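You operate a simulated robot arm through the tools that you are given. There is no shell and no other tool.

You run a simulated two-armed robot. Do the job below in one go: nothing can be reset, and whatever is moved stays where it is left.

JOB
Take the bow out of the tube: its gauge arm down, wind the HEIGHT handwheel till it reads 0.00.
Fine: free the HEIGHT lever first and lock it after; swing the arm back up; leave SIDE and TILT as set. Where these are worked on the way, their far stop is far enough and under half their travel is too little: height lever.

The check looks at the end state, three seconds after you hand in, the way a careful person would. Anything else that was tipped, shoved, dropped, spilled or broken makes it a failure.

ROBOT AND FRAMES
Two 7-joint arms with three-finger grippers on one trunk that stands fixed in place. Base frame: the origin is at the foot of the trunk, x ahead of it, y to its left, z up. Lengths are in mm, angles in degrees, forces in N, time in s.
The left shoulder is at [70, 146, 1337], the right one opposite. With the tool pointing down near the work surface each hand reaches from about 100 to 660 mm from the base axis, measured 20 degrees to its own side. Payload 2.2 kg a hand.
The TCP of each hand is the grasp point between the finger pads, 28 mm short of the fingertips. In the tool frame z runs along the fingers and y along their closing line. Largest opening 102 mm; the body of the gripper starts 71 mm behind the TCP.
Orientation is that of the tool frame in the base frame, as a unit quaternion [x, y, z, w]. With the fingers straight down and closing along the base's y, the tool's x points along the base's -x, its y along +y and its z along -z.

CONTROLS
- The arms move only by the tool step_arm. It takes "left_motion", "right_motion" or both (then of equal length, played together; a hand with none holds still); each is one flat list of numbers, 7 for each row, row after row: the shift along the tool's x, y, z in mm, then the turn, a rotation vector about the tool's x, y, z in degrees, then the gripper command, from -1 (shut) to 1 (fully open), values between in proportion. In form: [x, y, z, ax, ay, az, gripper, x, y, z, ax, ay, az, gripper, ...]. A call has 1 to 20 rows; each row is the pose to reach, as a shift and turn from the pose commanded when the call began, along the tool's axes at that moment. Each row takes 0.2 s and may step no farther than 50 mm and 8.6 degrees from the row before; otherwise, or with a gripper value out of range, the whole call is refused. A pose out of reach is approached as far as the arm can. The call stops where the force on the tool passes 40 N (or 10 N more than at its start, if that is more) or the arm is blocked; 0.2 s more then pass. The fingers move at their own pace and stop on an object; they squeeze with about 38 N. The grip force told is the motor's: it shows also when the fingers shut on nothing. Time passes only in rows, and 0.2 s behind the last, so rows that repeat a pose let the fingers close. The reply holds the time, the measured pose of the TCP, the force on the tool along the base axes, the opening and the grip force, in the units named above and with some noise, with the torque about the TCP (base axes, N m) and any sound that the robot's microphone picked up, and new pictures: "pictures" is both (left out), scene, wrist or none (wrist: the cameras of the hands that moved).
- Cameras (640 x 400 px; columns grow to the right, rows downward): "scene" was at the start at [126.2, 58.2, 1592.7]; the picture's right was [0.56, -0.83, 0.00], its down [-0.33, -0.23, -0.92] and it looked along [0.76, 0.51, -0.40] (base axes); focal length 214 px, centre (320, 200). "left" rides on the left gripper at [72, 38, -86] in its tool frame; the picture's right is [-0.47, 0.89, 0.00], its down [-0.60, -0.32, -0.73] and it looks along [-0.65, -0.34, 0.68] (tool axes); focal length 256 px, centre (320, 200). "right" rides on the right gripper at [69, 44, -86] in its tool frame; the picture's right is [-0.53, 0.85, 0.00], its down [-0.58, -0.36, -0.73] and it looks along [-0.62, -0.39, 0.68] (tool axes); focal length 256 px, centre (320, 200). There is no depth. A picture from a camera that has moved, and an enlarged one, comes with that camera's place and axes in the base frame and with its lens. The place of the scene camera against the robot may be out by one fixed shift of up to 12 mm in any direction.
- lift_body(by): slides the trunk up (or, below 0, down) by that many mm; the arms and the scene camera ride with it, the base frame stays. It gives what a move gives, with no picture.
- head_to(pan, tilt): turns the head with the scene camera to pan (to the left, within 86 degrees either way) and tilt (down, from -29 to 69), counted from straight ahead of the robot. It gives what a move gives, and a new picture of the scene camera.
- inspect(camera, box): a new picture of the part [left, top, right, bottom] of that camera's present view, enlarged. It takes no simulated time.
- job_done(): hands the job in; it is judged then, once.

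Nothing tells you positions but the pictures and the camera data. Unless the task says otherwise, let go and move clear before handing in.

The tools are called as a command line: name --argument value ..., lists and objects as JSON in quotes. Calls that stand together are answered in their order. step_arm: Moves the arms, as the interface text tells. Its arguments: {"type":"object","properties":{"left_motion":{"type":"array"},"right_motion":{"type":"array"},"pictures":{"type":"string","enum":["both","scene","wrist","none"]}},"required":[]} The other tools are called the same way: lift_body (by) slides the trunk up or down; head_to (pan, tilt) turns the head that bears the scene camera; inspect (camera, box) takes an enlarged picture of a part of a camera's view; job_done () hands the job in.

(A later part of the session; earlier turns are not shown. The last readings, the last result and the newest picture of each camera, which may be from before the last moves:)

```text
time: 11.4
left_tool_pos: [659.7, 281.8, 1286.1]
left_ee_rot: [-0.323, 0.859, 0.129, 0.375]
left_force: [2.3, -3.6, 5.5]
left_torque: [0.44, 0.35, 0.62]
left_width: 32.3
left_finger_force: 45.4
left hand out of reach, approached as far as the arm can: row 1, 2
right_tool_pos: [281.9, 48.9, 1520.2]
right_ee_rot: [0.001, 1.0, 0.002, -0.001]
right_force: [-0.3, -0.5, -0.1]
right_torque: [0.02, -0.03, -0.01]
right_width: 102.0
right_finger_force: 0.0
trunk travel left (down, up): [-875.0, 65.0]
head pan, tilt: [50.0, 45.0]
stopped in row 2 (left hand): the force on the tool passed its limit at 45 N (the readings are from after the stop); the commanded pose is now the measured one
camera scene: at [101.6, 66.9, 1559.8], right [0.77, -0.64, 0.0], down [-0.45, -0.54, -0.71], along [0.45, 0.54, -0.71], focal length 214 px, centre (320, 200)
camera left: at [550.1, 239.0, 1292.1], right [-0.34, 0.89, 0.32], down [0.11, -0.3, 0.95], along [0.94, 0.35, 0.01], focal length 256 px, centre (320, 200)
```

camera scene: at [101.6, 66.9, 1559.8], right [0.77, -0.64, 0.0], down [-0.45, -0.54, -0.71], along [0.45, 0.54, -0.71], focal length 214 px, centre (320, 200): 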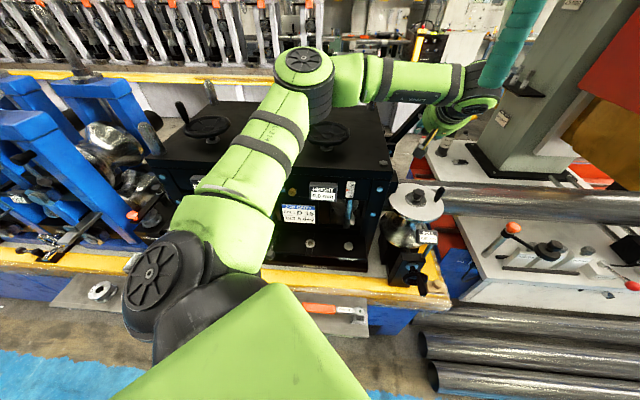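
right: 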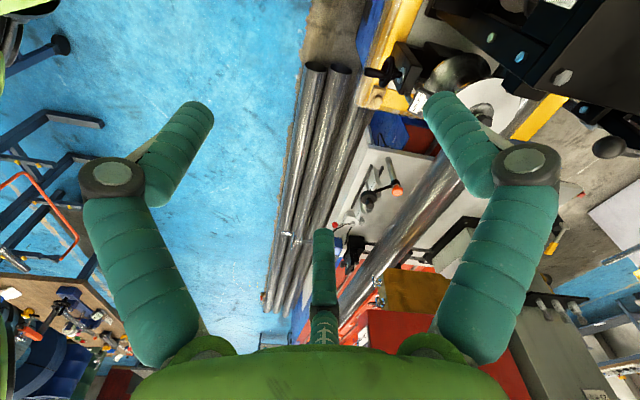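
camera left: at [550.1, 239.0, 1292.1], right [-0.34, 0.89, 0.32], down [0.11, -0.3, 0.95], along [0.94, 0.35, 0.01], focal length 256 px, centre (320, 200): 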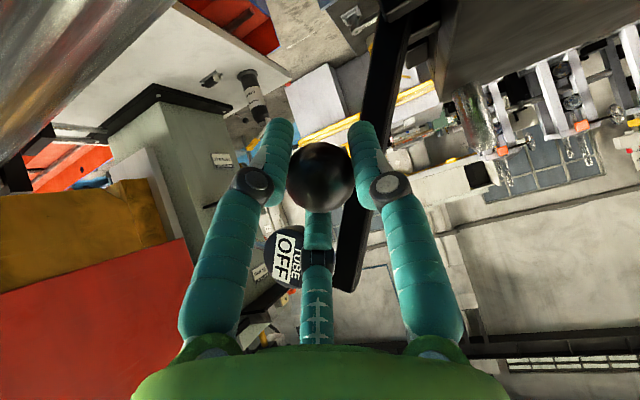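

The wrist ran out of range with this heading (40°). I'll loosen the grip to a cage, turn the hand about the vertical by 30° so it points straighter from the shoulder, and see whether the gauge arm holds itself.

step_arm --left_motion '[0, 0, 0, 0, 0, 0, -0.2, 0, 0, 0, 0, 0, 0, -0.2, 0, 0, 0, 5.4, 0.2, 5.1, -0.2, 0, 0, 0, 10.9, 0.3, 10.2, -0.2, 0, 0, 0, 16.3, 0.5, 15.4, -0.2, 0, 0, 0, 21.8, 0.6, 20.5, -0.2]' --pictures "both"

```text
time: 12.8
left_tool_pos: [659.6, 286.0, 1284.8]
left_ee_rot: [-0.09, 0.914, 0.025, 0.394]
left_force: [-0.1, 0.2, 0.3]
left_torque: [-0.02, 0.0, -0.01]
left_width: 41.0
left_finger_force: 0.2
right_tool_pos: [281.5, 49.6, 1519.9]
right_ee_rot: [0.001, 1.0, 0.001, 0.0]
right_force: [-0.4, 0.9, -0.5]
right_torque: [-0.02, 0.03, 0.02]
right_width: 102.0
right_finger_force: 0.1
trunk travel left (down, up): [-875.0, 65.0]
head pan, tilt: [50.0, 45.0]
camera scene: at [101.4, 69.3, 1560.0], right [0.77, -0.64, 0.0], down [-0.45, -0.54, -0.71], along [0.45, 0.54, -0.71], focal length 214 px, centre (320, 200)
camera left: at [542.7, 302.1, 1290.5], right [0.15, 0.94, 0.32], down [-0.06, -0.31, 0.95], along [0.99, -0.16, 0.01], focal length 256 px, centre (320, 200)
```

scene: 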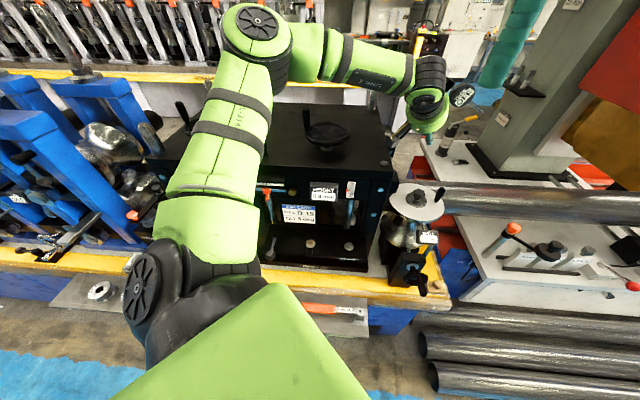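
left: 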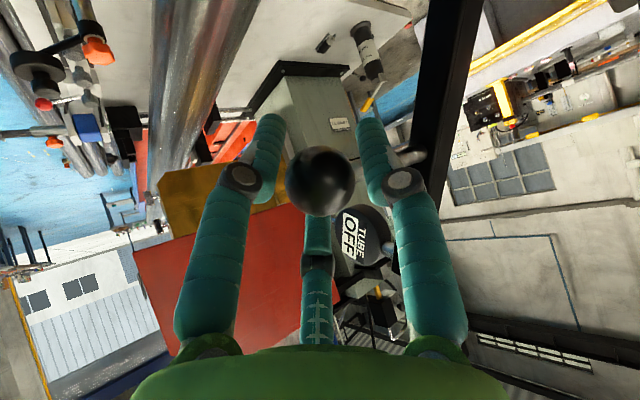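

The gauge arm holds itself by friction, and the ball is centred in the cage at [660, 286, 1283]. I'll close again and go on down to about 65°.

step_arm --left_motion '[0, 0, 0, 0, 0, 0, -1, 2.3, -10.7, 12.5, 0, 0, 0, -1, 6.4, -20.1, 25.5, 0, 0, 0, -1, 12.3, -28, 38.9, 0, 0, 0, -1, 19.8, -34.2, 52.2, 0, 0, 0, -1]' --pictures "both"

```text
time: 14.0
left_tool_pos: [694.9, 252.9, 1237.2]
left_ee_rot: [-0.088, 0.913, 0.026, 0.397]
left_force: [19.1, 1.8, 16.1]
left_torque: [0.65, 0.52, 0.21]
left_width: 32.0
left_finger_force: 45.3
right_tool_pos: [285.2, 47.4, 1518.8]
right_ee_rot: [0.001, 1.0, 0.002, -0.001]
right_force: [0.4, 0.2, -0.3]
right_torque: [0.04, 0.03, 0.02]
right_width: 101.9
right_finger_force: 0.0
trunk travel left (down, up): [-875.0, 65.0]
head pan, tilt: [50.0, 45.0]
camera scene: at [106.0, 66.7, 1560.0], right [0.77, -0.64, 0.0], down [-0.46, -0.54, -0.71], along [0.45, 0.54, -0.71], focal length 214 px, centre (320, 200)
camera left: at [578.1, 269.1, 1243.1], right [0.15, 0.94, 0.32], down [-0.06, -0.31, 0.95], along [0.99, -0.16, 0.01], focal length 256 px, centre (320, 200)
```

scene: 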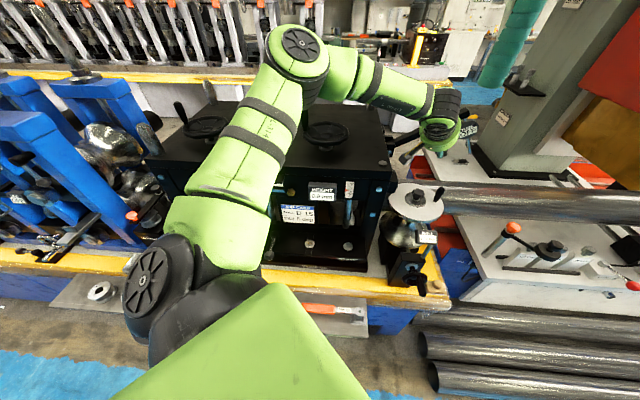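
left: 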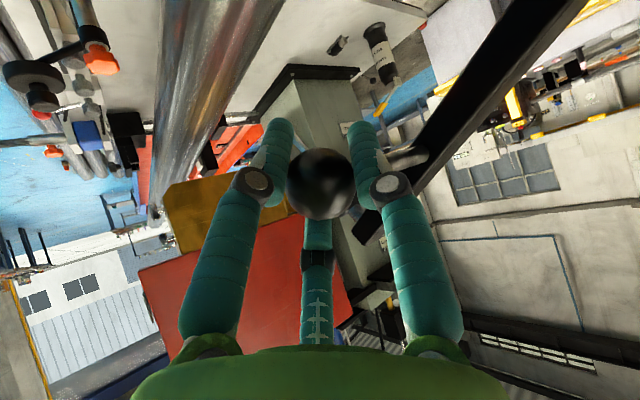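

Fitting the three ball positions gives pivot height about 1167 and radius 133, so the arm is about 58° down. I'll continue to 74° with the corrected arc.

step_arm --left_motion '[5.3, -10.5, 15.2, 0, 0, 0, -1, 10.4, -12.9, 22.5, 0, 0, 0, -1, 15.5, -15.2, 29.7, 0, 0, 0, -1]' --pictures "both"

inspect --camera "scene" --box '[370, 90, 530, 230]'

```text
time: 14.8
left_tool_pos: [704.8, 241.8, 1202.6]
left_ee_rot: [-0.091, 0.915, 0.026, 0.393]
left_force: [19.3, 2.3, 10.4]
left_torque: [0.53, 0.65, 0.35]
left_width: 32.0
left_finger_force: 44.9
left hand out of reach, approached as far as the arm can: row 3
right_tool_pos: [287.3, 49.9, 1517.8]
right_ee_rot: [0.001, 1.0, 0.001, -0.002]
right_force: [0.4, -0.8, -1.1]
right_torque: [-0.01, 0.03, -0.02]
right_width: 102.1
right_finger_force: 0.1
trunk travel left (down, up): [-875.0, 65.0]
head pan, tilt: [50.0, 45.0]
camera scene: at [107.1, 68.4, 1559.7], right [0.77, -0.64, 0.0], down [-0.46, -0.54, -0.71], along [0.45, 0.54, -0.71], focal length 214 px, centre (320, 200)
camera left: at [588.7, 258.8, 1210.0], right [0.15, 0.94, 0.32], down [-0.06, -0.31, 0.95], along [0.99, -0.16, 0.01], focal length 256 px, centre (320, 200)
```

scene: 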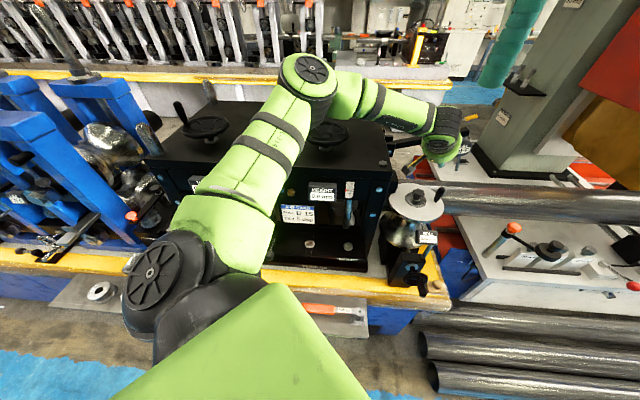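
left: 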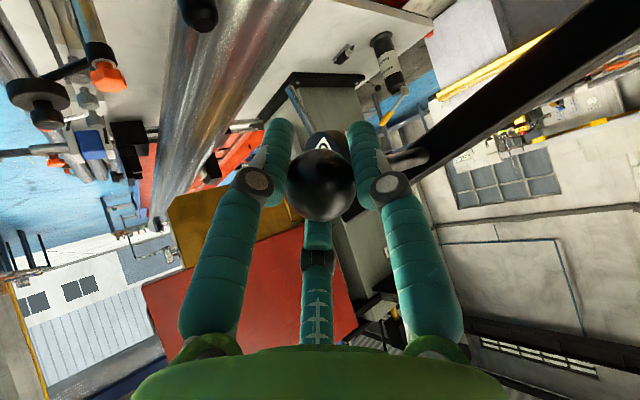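

```text
2.86 times, centred on (450, 160) of scene
camera zoom: at [107.1, 68.4, 1559.7], right [0.77, -0.64, 0.0], down [-0.46, -0.54, -0.71], along [0.45, 0.54, -0.71], focal length 613 px, centre (-51, 314)
```

zoom: 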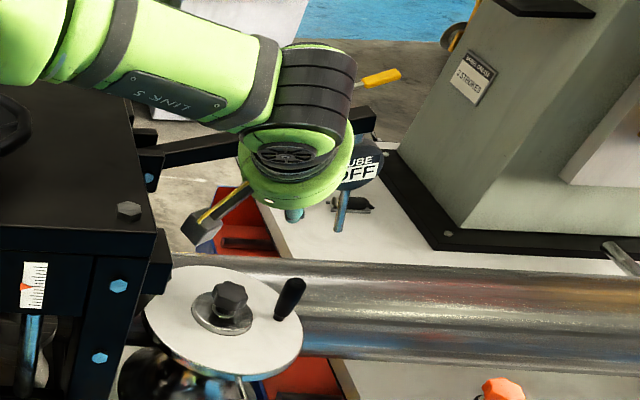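

The arm is 74° down and the plunger is nearing the tube. I'll pitch the hand flatter for more reach and lower it further in small steps.

step_arm --left_motion '[0, 0, 0, 0, -8, 0, -1, 2, -0.5, 3, 0, -15, 0, -1, 8.7, -2.3, 10.8, 0, -15, 0, -1, 12.5, -2.8, 15, 0, -15, 0, -1]' --pictures "both"

inspect --camera "scene" --box '[370, 90, 530, 230]'

```text
time: 15.8
left_tool_pos: [706.7, 239.5, 1187.7]
left_ee_rot: [-0.085, 0.855, 0.038, 0.51]
left_force: [30.9, -8.4, 10.0]
left_torque: [0.55, 0.35, 0.45]
left_width: 31.9
left_finger_force: 45.1
left hand out of reach, approached as far as the arm can: row 3, 4
right_tool_pos: [290.1, 46.3, 1519.3]
right_ee_rot: [0.001, 1.0, 0.003, -0.002]
right_force: [-1.2, -0.8, 1.3]
right_torque: [0.03, 0.03, 0.01]
right_width: 102.0
right_finger_force: 0.0
trunk travel left (down, up): [-875.0, 65.0]
head pan, tilt: [50.0, 45.0]
camera scene: at [111.1, 64.7, 1559.5], right [0.77, -0.64, -0.01], down [-0.46, -0.54, -0.71], along [0.45, 0.54, -0.71], focal length 214 px, centre (320, 200)
camera left: at [592.5, 256.4, 1164.7], right [0.06, 0.92, 0.39], down [-0.29, -0.36, 0.89], along [0.95, -0.16, 0.25], focal length 256 px, centre (320, 200)
```

scene: 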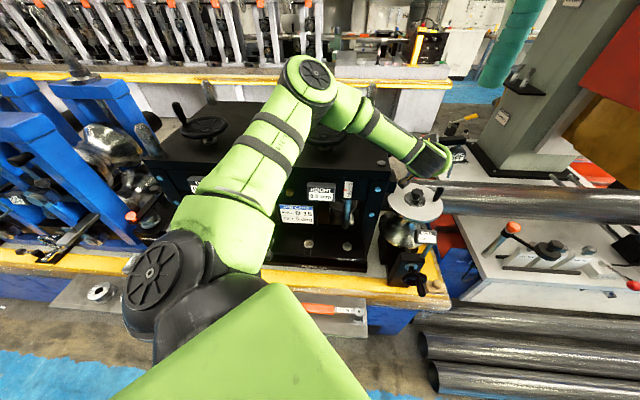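
left: 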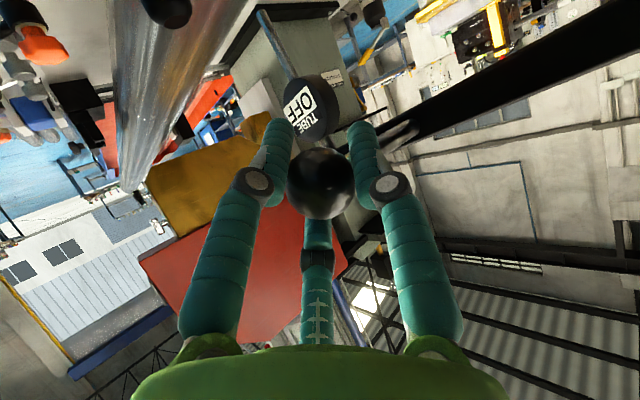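

```text
2.86 times, centred on (450, 160) of scene
camera zoom: at [111.1, 64.7, 1559.5], right [0.77, -0.64, -0.01], down [-0.46, -0.54, -0.71], along [0.45, 0.54, -0.71], focal length 613 px, centre (-51, 314)
```

zoom: 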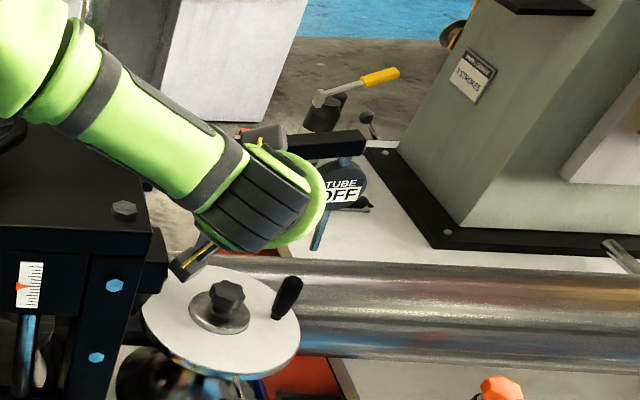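

The arm is about 81° down and the display still says OFF; the hand is at its reach limit and being pulled. I'll loosen the grip to a cage to relieve the pull and look.

step_arm --left_motion '[0, 0, 0, 0, 0, 0, 0.1, 0, 0, 0, 0, 0, 0, 0.1]' --pictures "both"

inspect --camera "scene" --box '[400, 110, 500, 210]'

```text
time: 16.4
left_tool_pos: [701.9, 242.9, 1185.8]
left_ee_rot: [-0.085, 0.856, 0.037, 0.508]
left_force: [0.8, -0.7, 0.1]
left_torque: [0.02, 0.0, 0.04]
left_width: 55.9
left_finger_force: 0.0
right_tool_pos: [284.5, 48.0, 1518.3]
right_ee_rot: [0.001, 1.0, 0.001, -0.002]
right_force: [0.5, -0.1, -0.6]
right_torque: [0.01, 0.03, 0.0]
right_width: 102.1
right_finger_force: 0.0
trunk travel left (down, up): [-875.0, 65.0]
head pan, tilt: [50.0, 45.0]
camera scene: at [104.9, 66.9, 1559.8], right [0.77, -0.64, 0.0], down [-0.46, -0.54, -0.71], along [0.45, 0.54, -0.71], focal length 214 px, centre (320, 200)
camera left: at [586.1, 259.0, 1163.9], right [0.05, 0.92, 0.39], down [-0.29, -0.36, 0.89], along [0.96, -0.16, 0.25], focal length 256 px, centre (320, 200)
```

scene: 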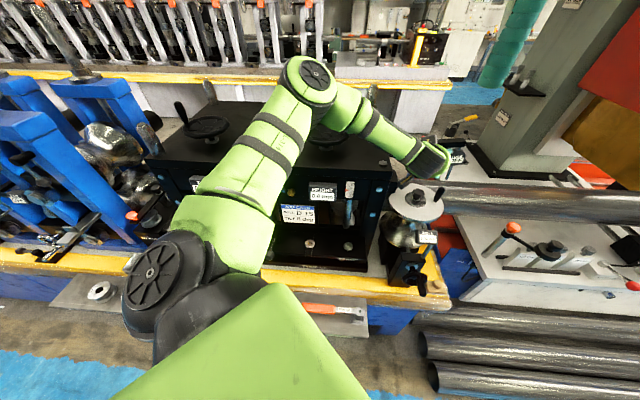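
left: 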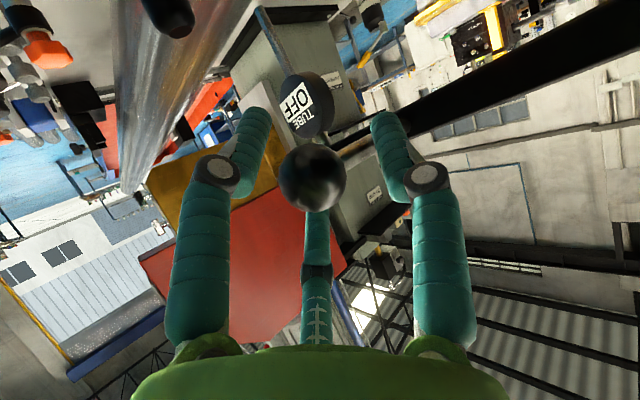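

```text
4.00 times, centred on (450, 160) of scene
camera zoom: at [104.9, 66.9, 1559.8], right [0.77, -0.64, 0.0], down [-0.46, -0.54, -0.71], along [0.45, 0.54, -0.71], focal length 858 px, centre (-200, 360)
```

zoom: 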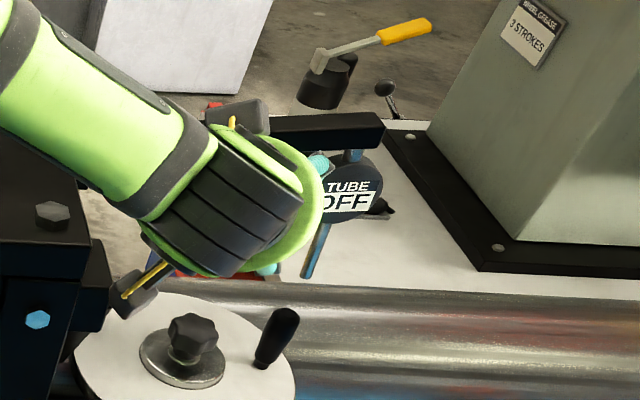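

The ball sits at about [704, 240, 1183] and the arm stays put. I'll draw the hand back a little along its axis, regrip nearer the fingertips and press further down.

step_arm --left_motion '[5.4, -1.3, -7.7, 0, 0, 0, 0.1, 5.4, -1.3, -7.7, 0, 0, 0, -1, 5.4, -1.3, -7.7, 0, 0, 0, -1, 11, -2.3, -3.6, 0, 0, 0, -1, 16.9, -3.3, 0.4, 0, 0, 0, -1]' --pictures "both"

inspect --camera "scene" --box '[400, 110, 500, 210]'

```text
time: 17.6
left_tool_pos: [691.0, 237.5, 1179.3]
left_ee_rot: [-0.083, 0.855, 0.036, 0.511]
left_force: [9.6, -9.1, 7.3]
left_torque: [-0.09, -0.08, -0.14]
left_width: 33.5
left_finger_force: 38.2
left hand out of reach, approached as far as the arm can: row 5
right_tool_pos: [284.3, 45.2, 1519.7]
right_ee_rot: [0.001, 1.0, 0.002, -0.001]
right_force: [-0.7, 1.2, 0.1]
right_torque: [-0.01, 0.0, 0.04]
right_width: 102.1
right_finger_force: 0.0
trunk travel left (down, up): [-875.0, 65.0]
head pan, tilt: [50.0, 45.0]
camera scene: at [103.9, 64.7, 1560.2], right [0.77, -0.64, 0.0], down [-0.46, -0.54, -0.71], along [0.45, 0.54, -0.71], focal length 214 px, centre (320, 200)
camera left: at [576.8, 253.9, 1155.7], right [0.06, 0.92, 0.39], down [-0.3, -0.36, 0.89], along [0.95, -0.17, 0.25], focal length 256 px, centre (320, 200)
```

scene: 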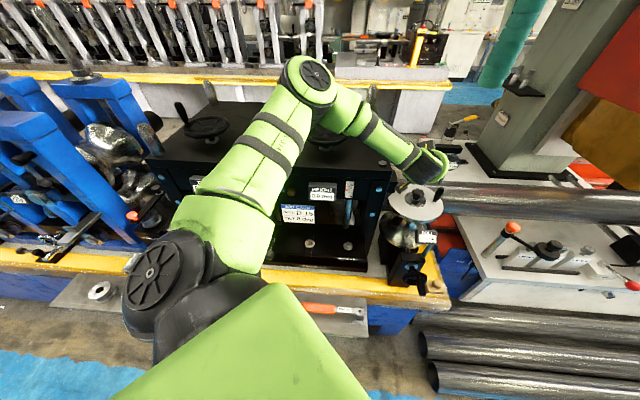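
left: 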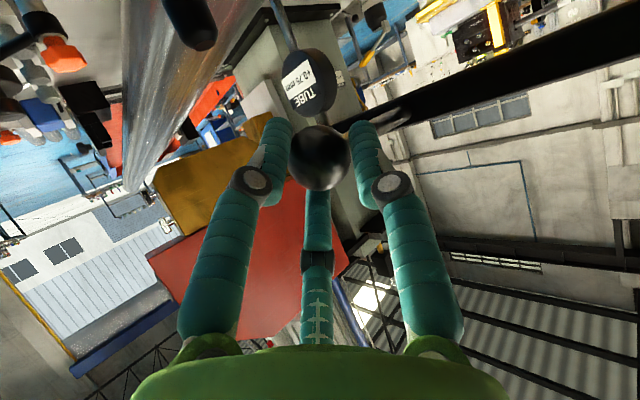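

```text
4.00 times, centred on (450, 160) of scene
camera zoom: at [103.9, 64.7, 1560.2], right [0.77, -0.64, 0.0], down [-0.46, -0.54, -0.71], along [0.45, 0.54, -0.71], focal length 858 px, centre (-200, 360)
```

zoom: 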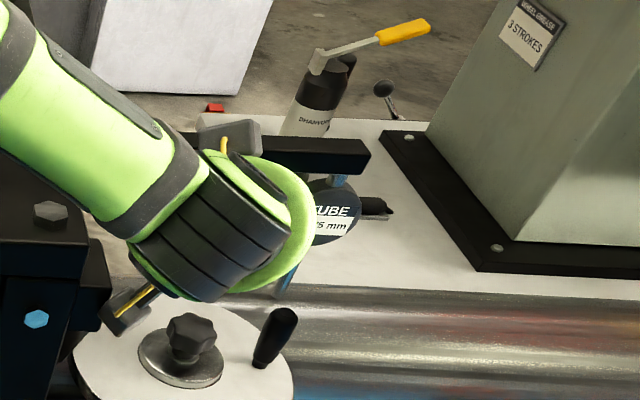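

The display has switched from OFF to a reading in mm. Let me read it.

inspect --camera "left" --box '[270, 40, 350, 130]'

inspect --camera "scene" --box '[430, 140, 470, 175]'

```text
4.44 times, centred on (310, 85) of left
camera zoom: at [576.8, 253.9, 1155.7], right [0.06, 0.92, 0.39], down [-0.3, -0.36, 0.89], along [0.95, -0.17, 0.25], focal length 1138 px, centre (364, 711)
```

zoom: 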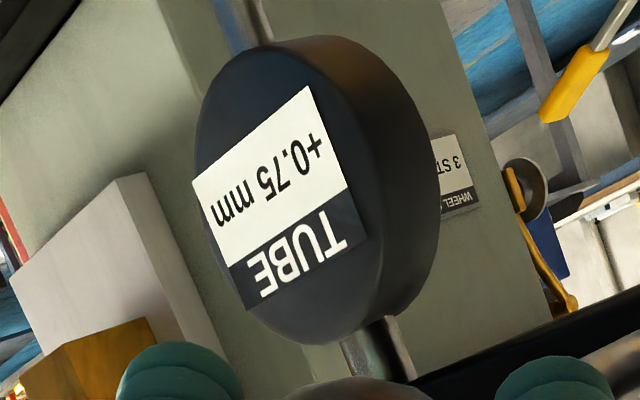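

```text
11.43 times, centred on (450, 158) of scene
camera zoom: at [103.9, 64.7, 1560.2], right [0.77, -0.64, 0.0], down [-0.46, -0.54, -0.71], along [0.45, 0.54, -0.71], focal length 2451 px, centre (-1166, 686)
```

zoom: 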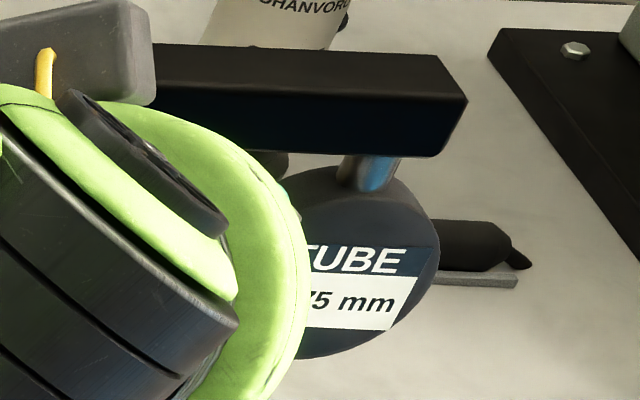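

The gauge reads TUBE +0.75 mm. I'll press slightly further to be sure the arm sits on its stop, then let go.

step_arm --left_motion '[3.5, -0.5, 2, 0, 0, 0, -1, 7, -1, 4, 0, 0, 0, -1]' --pictures "wrist"

inspect --camera "left" --box '[240, 20, 380, 220]'

```text
time: 18.2
left_tool_pos: [691.7, 235.7, 1179.2]
left_ee_rot: [-0.084, 0.852, 0.037, 0.516]
left_force: [23.2, -12.4, 22.5]
left_torque: [-0.1, -0.25, 0.17]
left_width: 33.4
left_finger_force: 38.4
left hand out of reach, approached as far as the arm can: row 2
right_tool_pos: [285.8, 44.1, 1518.6]
right_ee_rot: [0.001, 1.0, 0.003, 0.0]
right_force: [-0.5, 0.0, 0.4]
right_torque: [-0.01, -0.02, 0.01]
right_width: 102.2
right_finger_force: 0.0
trunk travel left (down, up): [-875.0, 65.0]
head pan, tilt: [50.0, 45.0]
camera left: at [577.0, 253.4, 1154.2], right [0.05, 0.92, 0.39], down [-0.31, -0.36, 0.88], along [0.95, -0.16, 0.26], focal length 256 px, centre (320, 200)
```

left: 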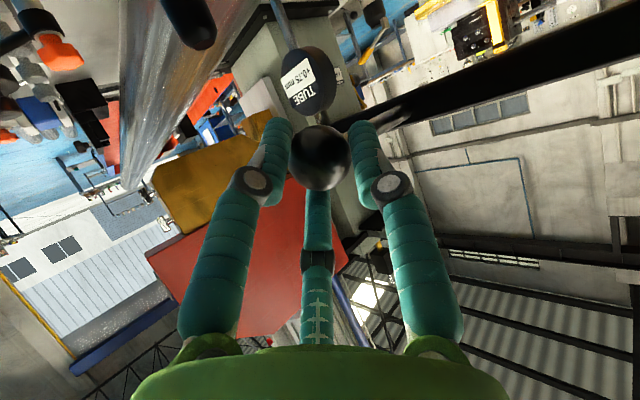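

```text
2.00 times, centred on (310, 120) of left
camera zoom: at [577.0, 253.4, 1154.2], right [0.05, 0.92, 0.39], down [-0.31, -0.36, 0.88], along [0.95, -0.16, 0.26], focal length 512 px, centre (340, 360)
```

zoom: 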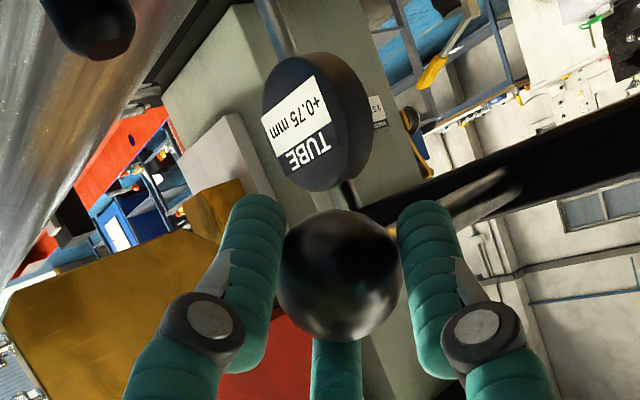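

The arm is firmly on its stop at +0.75 mm. I'll release the ball and raise the hand straight up.

step_arm --left_motion '[0, 0, 0, 0, 0, 0, 1, 0, 0, 0, 0, 0, 0, 1, -39.9, -1.1, -21, 0, 0, 0, 1, -79.7, -2.2, -42, 0, 0, 0, 1, -115, -3, -60.6, 0, 0, 0, 1, -150, -4, -79, 0, 0, 0, 1]' --pictures "both"

inspect --camera "scene" --box '[370, 110, 490, 210]'

```text
time: 19.6
left_tool_pos: [688.5, 240.4, 1341.0]
left_ee_rot: [-0.085, 0.855, 0.038, 0.51]
left_force: [0.5, -0.3, 1.0]
left_torque: [-0.02, -0.01, 0.01]
left_width: 101.9
left_finger_force: 0.1
right_tool_pos: [281.3, 48.8, 1519.3]
right_ee_rot: [0.0, 1.0, 0.001, 0.0]
right_force: [0.1, -0.1, 0.4]
right_torque: [0.02, -0.03, -0.02]
right_width: 102.0
right_finger_force: 0.0
trunk travel left (down, up): [-875.0, 65.0]
head pan, tilt: [50.0, 45.0]
camera scene: at [101.4, 67.5, 1560.1], right [0.77, -0.64, 0.0], down [-0.45, -0.54, -0.71], along [0.45, 0.54, -0.71], focal length 214 px, centre (320, 200)
camera left: at [573.6, 257.5, 1317.9], right [0.05, 0.92, 0.39], down [-0.29, -0.36, 0.89], along [0.95, -0.16, 0.25], focal length 256 px, centre (320, 200)
```

scene: 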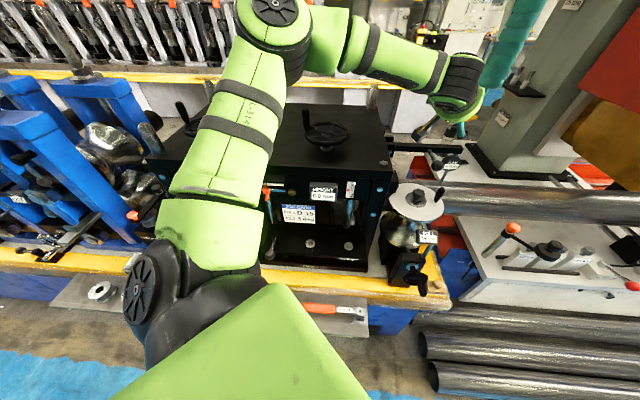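
left: 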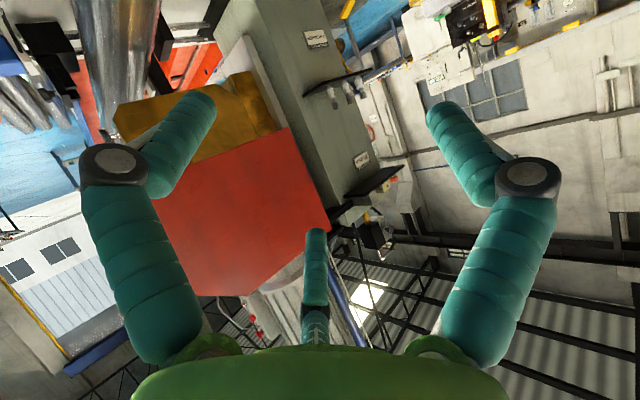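

```text
4.00 times, centred on (430, 160) of scene
camera zoom: at [101.4, 67.5, 1560.1], right [0.77, -0.64, 0.0], down [-0.45, -0.54, -0.71], along [0.45, 0.54, -0.71], focal length 858 px, centre (-120, 360)
```

zoom: 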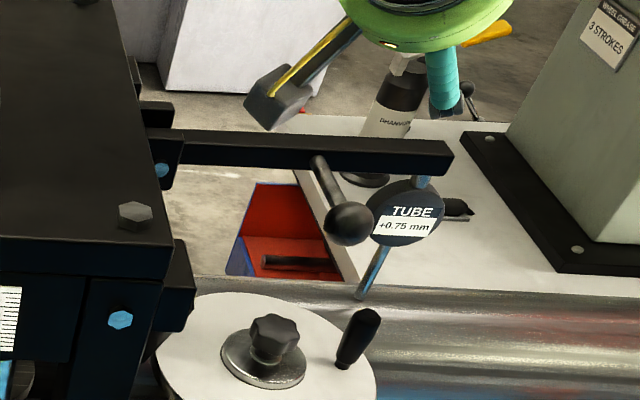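

The display shows TUBE +0.75 mm and is readable from the head camera. Now I'll take the hand up and over toward the top lever.

step_arm --left_motion '[0.3, 10.6, -19.3, 0, 7.6, 0, 1, 0.6, 21.2, -38.5, 0, 15.2, 0, 1, 0.9, 31.8, -57.8, 0, 22.9, 0, 1, 1.2, 42.4, -77, 0, 30.5, 0, 1, 1.5, 53, -96.3, 0, 38.1, 0, 1, 1.8, 63.6, -115.6, 0, 45.8, 0, 1, 2.1, 74.2, -134.8, 0, 53.4, 0, 1, 2.4, 84.8, -154.1, 0, 61, 0, 1]' --pictures "none"

```text
time: 21.4
left_tool_pos: [536.7, 303.3, 1407.4]
left_ee_rot: [-0.093, 0.996, -0.011, 0.005]
left_force: [0.6, 0.0, -1.4]
left_torque: [0.01, 0.01, 0.03]
left_width: 101.8
left_finger_force: 0.1
left hand out of reach, approached as far as the arm can: row 8
right_tool_pos: [283.3, 51.2, 1519.5]
right_ee_rot: [0.001, 1.0, 0.001, -0.002]
right_force: [-0.5, 0.5, 0.4]
right_torque: [-0.01, -0.01, 0.0]
right_width: 102.0
right_finger_force: 0.0
trunk travel left (down, up): [-875.0, 65.0]
head pan, tilt: [50.0, 45.0]
```

Continuing over the machine toward the top lever with the hand pointing down.

step_arm --left_motion '[33.4, 31.2, 1, 0, 0, -4.3, 1, 66.9, 62.5, 2, 0, 0, -8.6, 1, 100.3, 93.7, 3, 0, 0, -12.9, 1, 133.8, 124.9, 4, 0, 0, -17.2, 1, 167.2, 156.1, 5, 0, 0, -21.5, 1, 200.6, 187.4, 6, 0, 0, -25.8, 1, 234, 218.6, 7, 0, 0, -30, 1, 267.5, 249.8, 7, 0, 0, -34.3, 1]' --pictures "both"

inspect --camera "left" --box '[220, 60, 440, 220]'

inspect --camera "scene" --box '[225, 110, 345, 200]'

```text
time: 23.2
left_tool_pos: [222.3, 503.0, 1392.3]
left_ee_rot: [-0.383, 0.924, -0.013, 0.003]
left_force: [-1.1, 0.1, -0.1]
left_torque: [-0.04, -0.03, -0.01]
left_width: 102.0
left_finger_force: 0.1
right_tool_pos: [278.2, 50.2, 1520.8]
right_ee_rot: [0.0, 1.0, 0.001, 0.001]
right_force: [0.4, 0.6, 0.6]
right_torque: [-0.01, -0.03, 0.02]
right_width: 102.1
right_finger_force: 0.1
trunk travel left (down, up): [-875.0, 65.0]
head pan, tilt: [50.0, 45.0]
camera scene: at [98.7, 69.7, 1560.2], right [0.77, -0.64, 0.0], down [-0.45, -0.54, -0.71], along [0.46, 0.54, -0.71], focal length 214 px, centre (320, 200)
camera left: at [143.9, 480.0, 1477.9], right [-0.3, 0.95, -0.03], down [0.64, 0.22, 0.74], along [0.71, 0.2, -0.68], focal length 256 px, centre (320, 200)
```

scene: 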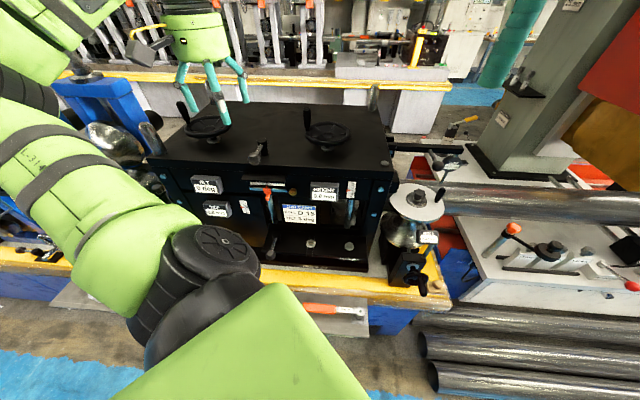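
left: 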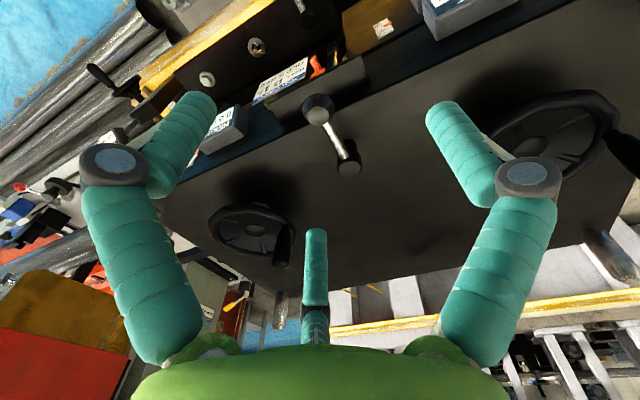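

```text
2.50 times, centred on (330, 140) of left
camera zoom: at [143.9, 480.0, 1477.9], right [-0.3, 0.95, -0.03], down [0.64, 0.22, 0.74], along [0.71, 0.2, -0.68], focal length 640 px, centre (295, 350)
```

zoom: 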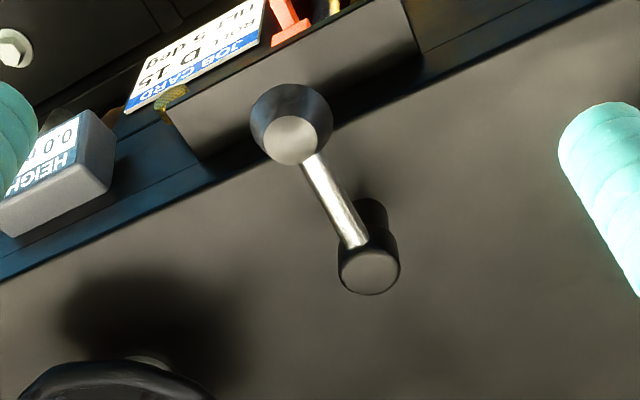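

```text
4.44 times, centred on (285, 155) of scene
camera zoom: at [98.7, 69.7, 1560.2], right [0.77, -0.64, 0.0], down [-0.45, -0.54, -0.71], along [0.46, 0.54, -0.71], focal length 953 px, centre (476, 400)
```

zoom: 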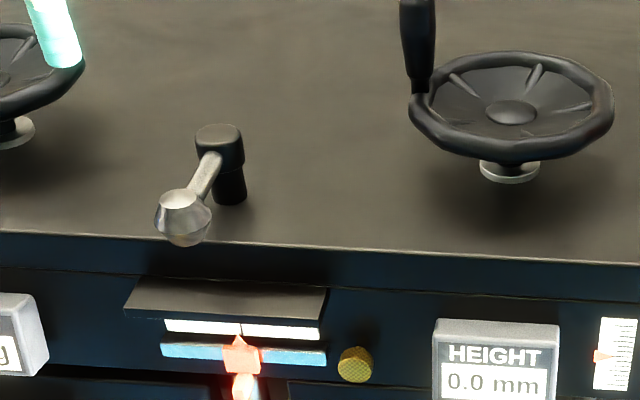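

The lever pivots at about [320, 564, 1251] with its knob at about [266, 510, 1250], pointing straight to the front. I'll bring the open fingers over the knob.

step_arm --left_motion '[-12, -8, 31, 0, 0, 0, 1, -24, -16, 62, 0, 0, 0, 1, -36.3, -23.6, 92.8, 0, 0, 0, 1]' --pictures "wrist"

inspect --camera "left" --box '[220, 100, 420, 260]'

```text
time: 24.0
left_tool_pos: [269.4, 507.9, 1299.4]
left_ee_rot: [-0.383, 0.924, -0.012, 0.002]
left_force: [0.4, 0.3, -0.4]
left_torque: [-0.01, -0.01, -0.02]
left_width: 101.8
left_finger_force: 0.0
right_tool_pos: [282.6, 49.9, 1519.6]
right_ee_rot: [0.001, 1.0, 0.002, 0.0]
right_force: [0.6, -0.6, 1.2]
right_torque: [-0.03, 0.0, 0.02]
right_width: 101.9
right_finger_force: 0.1
trunk travel left (down, up): [-875.0, 65.0]
head pan, tilt: [50.0, 45.0]
camera left: at [191.1, 485.5, 1385.2], right [-0.3, 0.95, -0.02], down [0.64, 0.22, 0.73], along [0.71, 0.2, -0.68], focal length 256 px, centre (320, 200)
```

left: 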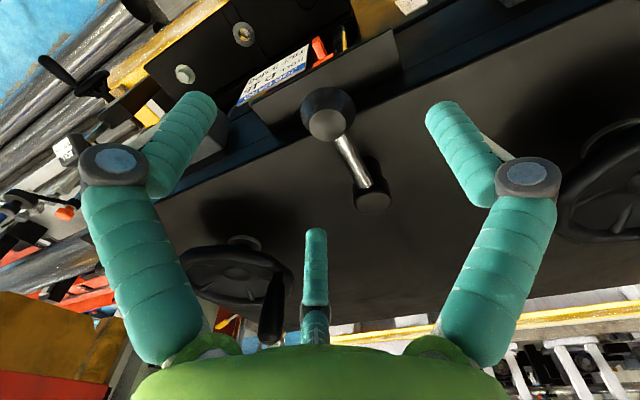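

```text
2.50 times, centred on (320, 180) of left
camera zoom: at [191.1, 485.5, 1385.2], right [-0.3, 0.95, -0.02], down [0.64, 0.22, 0.73], along [0.71, 0.2, -0.68], focal length 640 px, centre (320, 250)
```

zoom: 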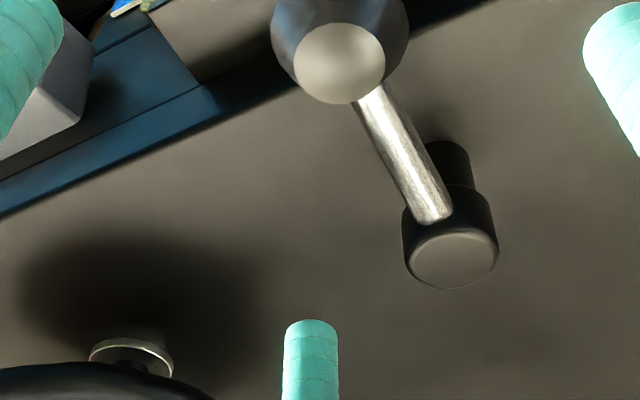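

Knob top is at about [265, 510, 1257]. I'll lower over it and grip.

step_arm --left_motion '[1.5, 4.8, 0, 0, 0, 0, 1, 1.5, 4.8, 18, 0, 0, 0, 1, 1.5, 4.8, 36, 0, 0, 0, 1, 1.5, 4.8, 36, 0, 0, 0, -1, 1.5, 4.8, 36, 0, 0, 0, -1]' --pictures "both"

```text
time: 25.2
left_tool_pos: [262.4, 507.9, 1265.3]
left_ee_rot: [-0.382, 0.924, -0.011, 0.004]
left_force: [0.1, 6.2, 8.7]
left_torque: [-0.31, 0.23, -1.34]
left_width: 33.9
left_finger_force: 45.2
right_tool_pos: [281.4, 49.9, 1520.1]
right_ee_rot: [0.001, 1.0, 0.0, 0.002]
right_force: [0.1, -0.1, -0.7]
right_torque: [-0.02, 0.0, 0.0]
right_width: 101.7
right_finger_force: 0.0
trunk travel left (down, up): [-875.0, 65.0]
head pan, tilt: [50.0, 45.0]
camera scene: at [101.2, 69.4, 1560.2], right [0.77, -0.64, 0.0], down [-0.45, -0.54, -0.71], along [0.45, 0.54, -0.71], focal length 214 px, centre (320, 200)
camera left: at [185.0, 485.8, 1350.1], right [-0.3, 0.96, -0.02], down [0.64, 0.22, 0.74], along [0.71, 0.2, -0.68], focal length 256 px, centre (320, 200)
```

scene: 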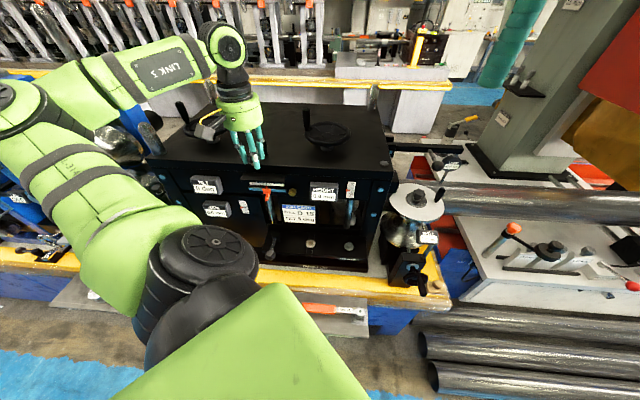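
left: 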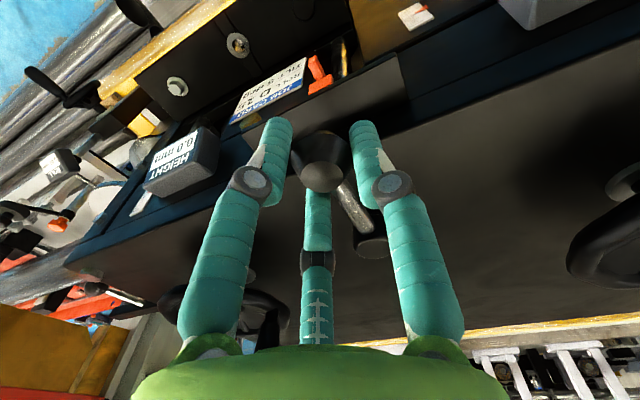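

The knob is gripped. I'll try turning the lever anticlockwise (to the right) about 15°, watching for a stop.

step_arm --left_motion '[-0.3, -6.6, 0, 0, 0, -5, -1, -1.2, -13.2, 0, 0, 0, -10, -1, -2.6, -19.7, 0, 0, 0, -15, -1]' --pictures "wrist"

```text
time: 26.0
left_tool_pos: [267.7, 504.3, 1263.9]
left_ee_rot: [-0.5, 0.866, -0.011, -0.002]
left_force: [-28.6, 21.6, 3.7]
left_torque: [0.91, -0.37, -1.92]
left_width: 41.7
left_finger_force: 44.9
right_tool_pos: [270.8, 56.2, 1521.6]
right_ee_rot: [0.001, 1.0, -0.002, 0.004]
right_force: [-0.2, -0.3, 0.0]
right_torque: [0.01, -0.02, 0.01]
right_width: 101.7
right_finger_force: 0.1
trunk travel left (down, up): [-875.0, 65.0]
head pan, tilt: [50.0, 45.0]
camera left: at [198.1, 461.9, 1350.3], right [-0.53, 0.84, -0.02], down [0.57, 0.38, 0.73], along [0.62, 0.38, -0.68], focal length 256 px, centre (320, 200)
```

left: 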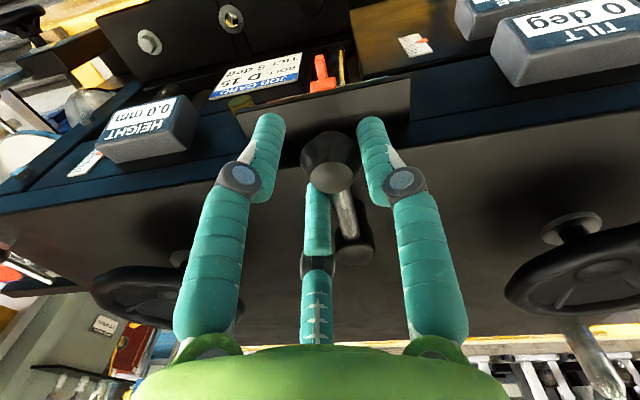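

It's stopped in that direction (35 N with no real movement), so that is the locked stop. I'll reverse and turn it the other way, to the left.

step_arm --left_motion '[-0.5, 9.3, 0, 0, 0, 7, -1, -2.6, 19.7, 0, 0, 0, 15, -1, -6, 29.8, 0, 0, 0, 23, -1, -10.2, 38.1, 0, 0, 0, 30, -1, -15.3, 45.8, 0, 0, 0, 37, -1]' --pictures "wrist"

```text
time: 27.2
left_tool_pos: [250.0, 524.8, 1263.5]
left_ee_rot: [-0.195, 0.981, -0.014, 0.002]
left_force: [0.6, -22.1, -12.9]
left_torque: [-0.54, 0.26, -1.34]
left_width: 30.6
left_finger_force: 44.7
right_tool_pos: [283.6, 43.5, 1519.4]
right_ee_rot: [0.001, 1.0, 0.002, 0.0]
right_force: [-0.1, -0.3, 0.1]
right_torque: [0.02, 0.01, -0.01]
right_width: 101.9
right_finger_force: 0.0
trunk travel left (down, up): [-875.0, 65.0]
head pan, tilt: [50.0, 45.0]
camera left: at [168.4, 534.1, 1349.2], right [0.09, 1.0, -0.03], down [0.67, -0.04, 0.74], along [0.73, -0.08, -0.67], focal length 256 px, centre (320, 200)
```

left: 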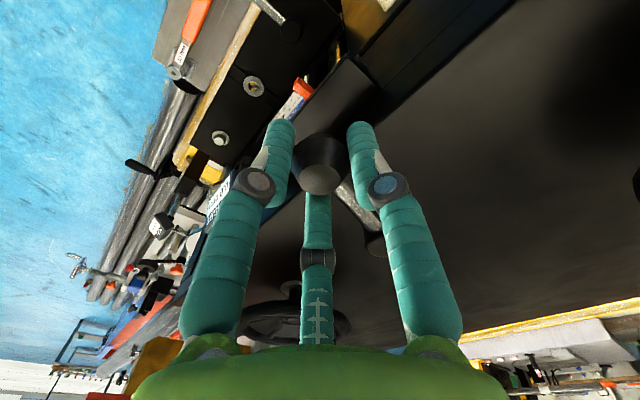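

The lever is moving left (about 16° so far). I'll keep going toward its far stop.

step_arm --left_motion '[-0.7, 10.6, 0, 0, 0, 8, -1, -2.8, 21, 0, 0, 0, 16, -1, -6.3, 31, 0, 0, 0, 24, -1, -11.2, 40.4, 0, 0, 0, 32, -1, -17.4, 49, 0, 0, 0, 40, -1]' --pictures "both"

```text
time: 27.9
left_tool_pos: [246.1, 536.4, 1267.8]
left_ee_rot: [-0.075, 0.997, -0.017, -0.015]
left_force: [-6.5, -2.5, 2.8]
left_torque: [-0.73, -0.59, -0.19]
left_width: 30.9
left_finger_force: 45.7
left hand out of reach, approached as far as the arm can: row 2, 3
right_tool_pos: [278.7, 50.0, 1520.9]
right_ee_rot: [0.002, 1.0, 0.001, 0.002]
right_force: [-0.9, 0.8, 0.9]
right_torque: [0.03, 0.0, 0.0]
right_width: 102.0
right_finger_force: 0.2
trunk travel left (down, up): [-875.0, 65.0]
head pan, tilt: [50.0, 45.0]
stopped in row 3 (left hand): the force on the tool passed its limit at 59 N (the readings are from after the stop); the commanded pose is now the measured one
camera scene: at [98.0, 69.2, 1560.9], right [0.77, -0.64, 0.0], down [-0.45, -0.54, -0.71], along [0.46, 0.54, -0.71], focal length 214 px, centre (320, 200)
camera left: at [171.1, 565.4, 1355.3], right [0.33, 0.94, -0.04], down [0.67, -0.2, 0.72], along [0.67, -0.26, -0.69], focal length 256 px, centre (320, 200)
```

scene: 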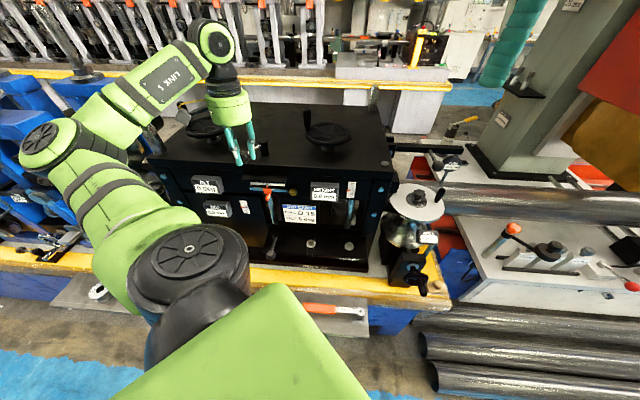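
left: 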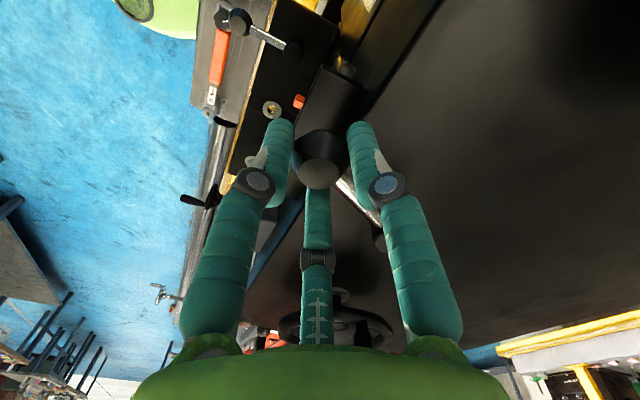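

The wrist can't turn that far, so I'll loosen to a cage, set the heading back and simply push the knob along its arc.

step_arm --left_motion '[0, 0, 0, 0, 0, 0, -0.25, 0, 0, 0, 0, 0, -8, -0.25, 0, 0, 0, 0, 0, -16, -0.25, 1.3, 10.1, 0, 0, 0, -18, -0.25, 1.2, 20.7, 0, 0, 0, -18, -0.25, -0.4, 31.2, 0, 0, 0, -18, -0.25, -3.5, 41.3, 0, 0, 0, -18, -0.25]' --pictures "both"

```text
time: 29.1
left_tool_pos: [250.8, 535.6, 1267.7]
left_ee_rot: [-0.211, 0.977, -0.021, -0.02]
left_force: [7.0, -26.6, 5.2]
left_torque: [-0.54, -0.22, -1.86]
left_width: 36.0
left_finger_force: 45.1
right_tool_pos: [283.8, 39.7, 1520.9]
right_ee_rot: [0.003, 1.0, 0.005, -0.001]
right_force: [-0.2, 0.1, 0.6]
right_torque: [-0.05, -0.01, 0.03]
right_width: 101.6
right_finger_force: 0.0
trunk travel left (down, up): [-875.0, 65.0]
head pan, tilt: [50.0, 45.0]
stopped in row 6 (left hand): the force on the tool passed its limit at 45 N (the readings are from after the stop); the commanded pose is now the measured one
camera scene: at [103.3, 59.4, 1560.6], right [0.77, -0.64, 0.0], down [-0.46, -0.54, -0.71], along [0.45, 0.55, -0.7], focal length 214 px, centre (320, 200)
camera left: at [171.9, 544.9, 1355.6], right [0.06, 1.0, -0.05], down [0.7, 0.0, 0.71], along [0.71, -0.08, -0.7], focal length 256 px, centre (320, 200)
```

scene: 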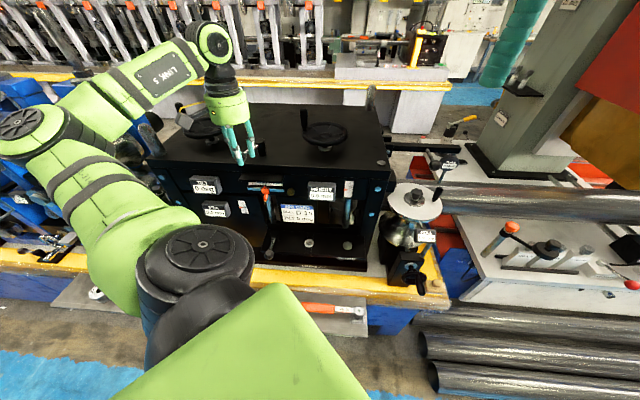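
left: 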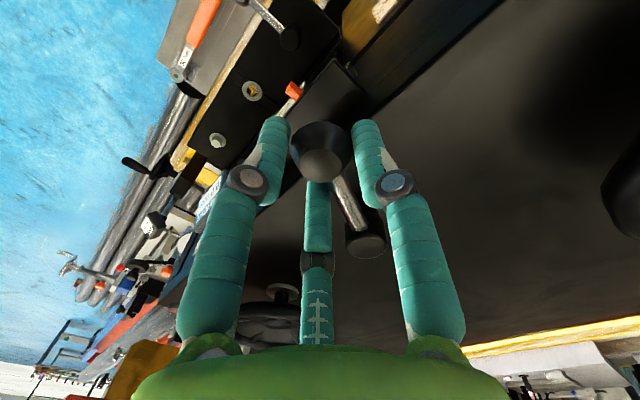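

The lever measures about 24° off its starting line and resists; I want to know whether that is its stop or only stiffness, so I'll push slowly.

step_arm --left_motion '[0, 2, 0, 0, 0, 0, -0.25, 0, 4, 0, 0, 0, 0, -0.25, -0.4, 6, 0, 0, 0, 0, -0.25, -0.6, 8, 0, 0, 0, 0, -0.25, -0.8, 10, 0, 0, 0, 0, -0.25, -1, 12, 0, 0, 0, 0, -0.25, -1.2, 14, 0, 0, 0, 0, -0.25]' --pictures "wrist"

```text
time: 30.4
left_tool_pos: [249.8, 539.2, 1266.3]
left_ee_rot: [-0.203, 0.979, -0.032, -0.021]
left_force: [9.3, -27.7, 9.3]
left_torque: [-0.87, -0.4, -2.03]
left_width: 37.4
left_finger_force: 45.0
right_tool_pos: [285.2, 40.4, 1519.7]
right_ee_rot: [0.001, 1.0, 0.004, -0.001]
right_force: [0.5, -0.2, -0.5]
right_torque: [-0.09, 0.0, -0.01]
right_width: 101.8
right_finger_force: 0.1
trunk travel left (down, up): [-875.0, 65.0]
head pan, tilt: [50.0, 45.0]
stopped in row 6 (left hand): the force on the tool passed its limit at 41 N (the readings are from after the stop); the commanded pose is now the measured one
camera left: at [171.4, 551.9, 1354.6], right [0.08, 0.99, -0.07], down [0.7, 0.0, 0.71], along [0.71, -0.1, -0.7], focal length 256 px, centre (320, 200)
```

left: 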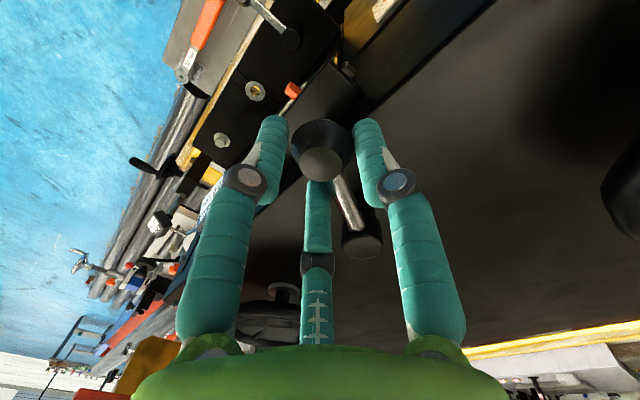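

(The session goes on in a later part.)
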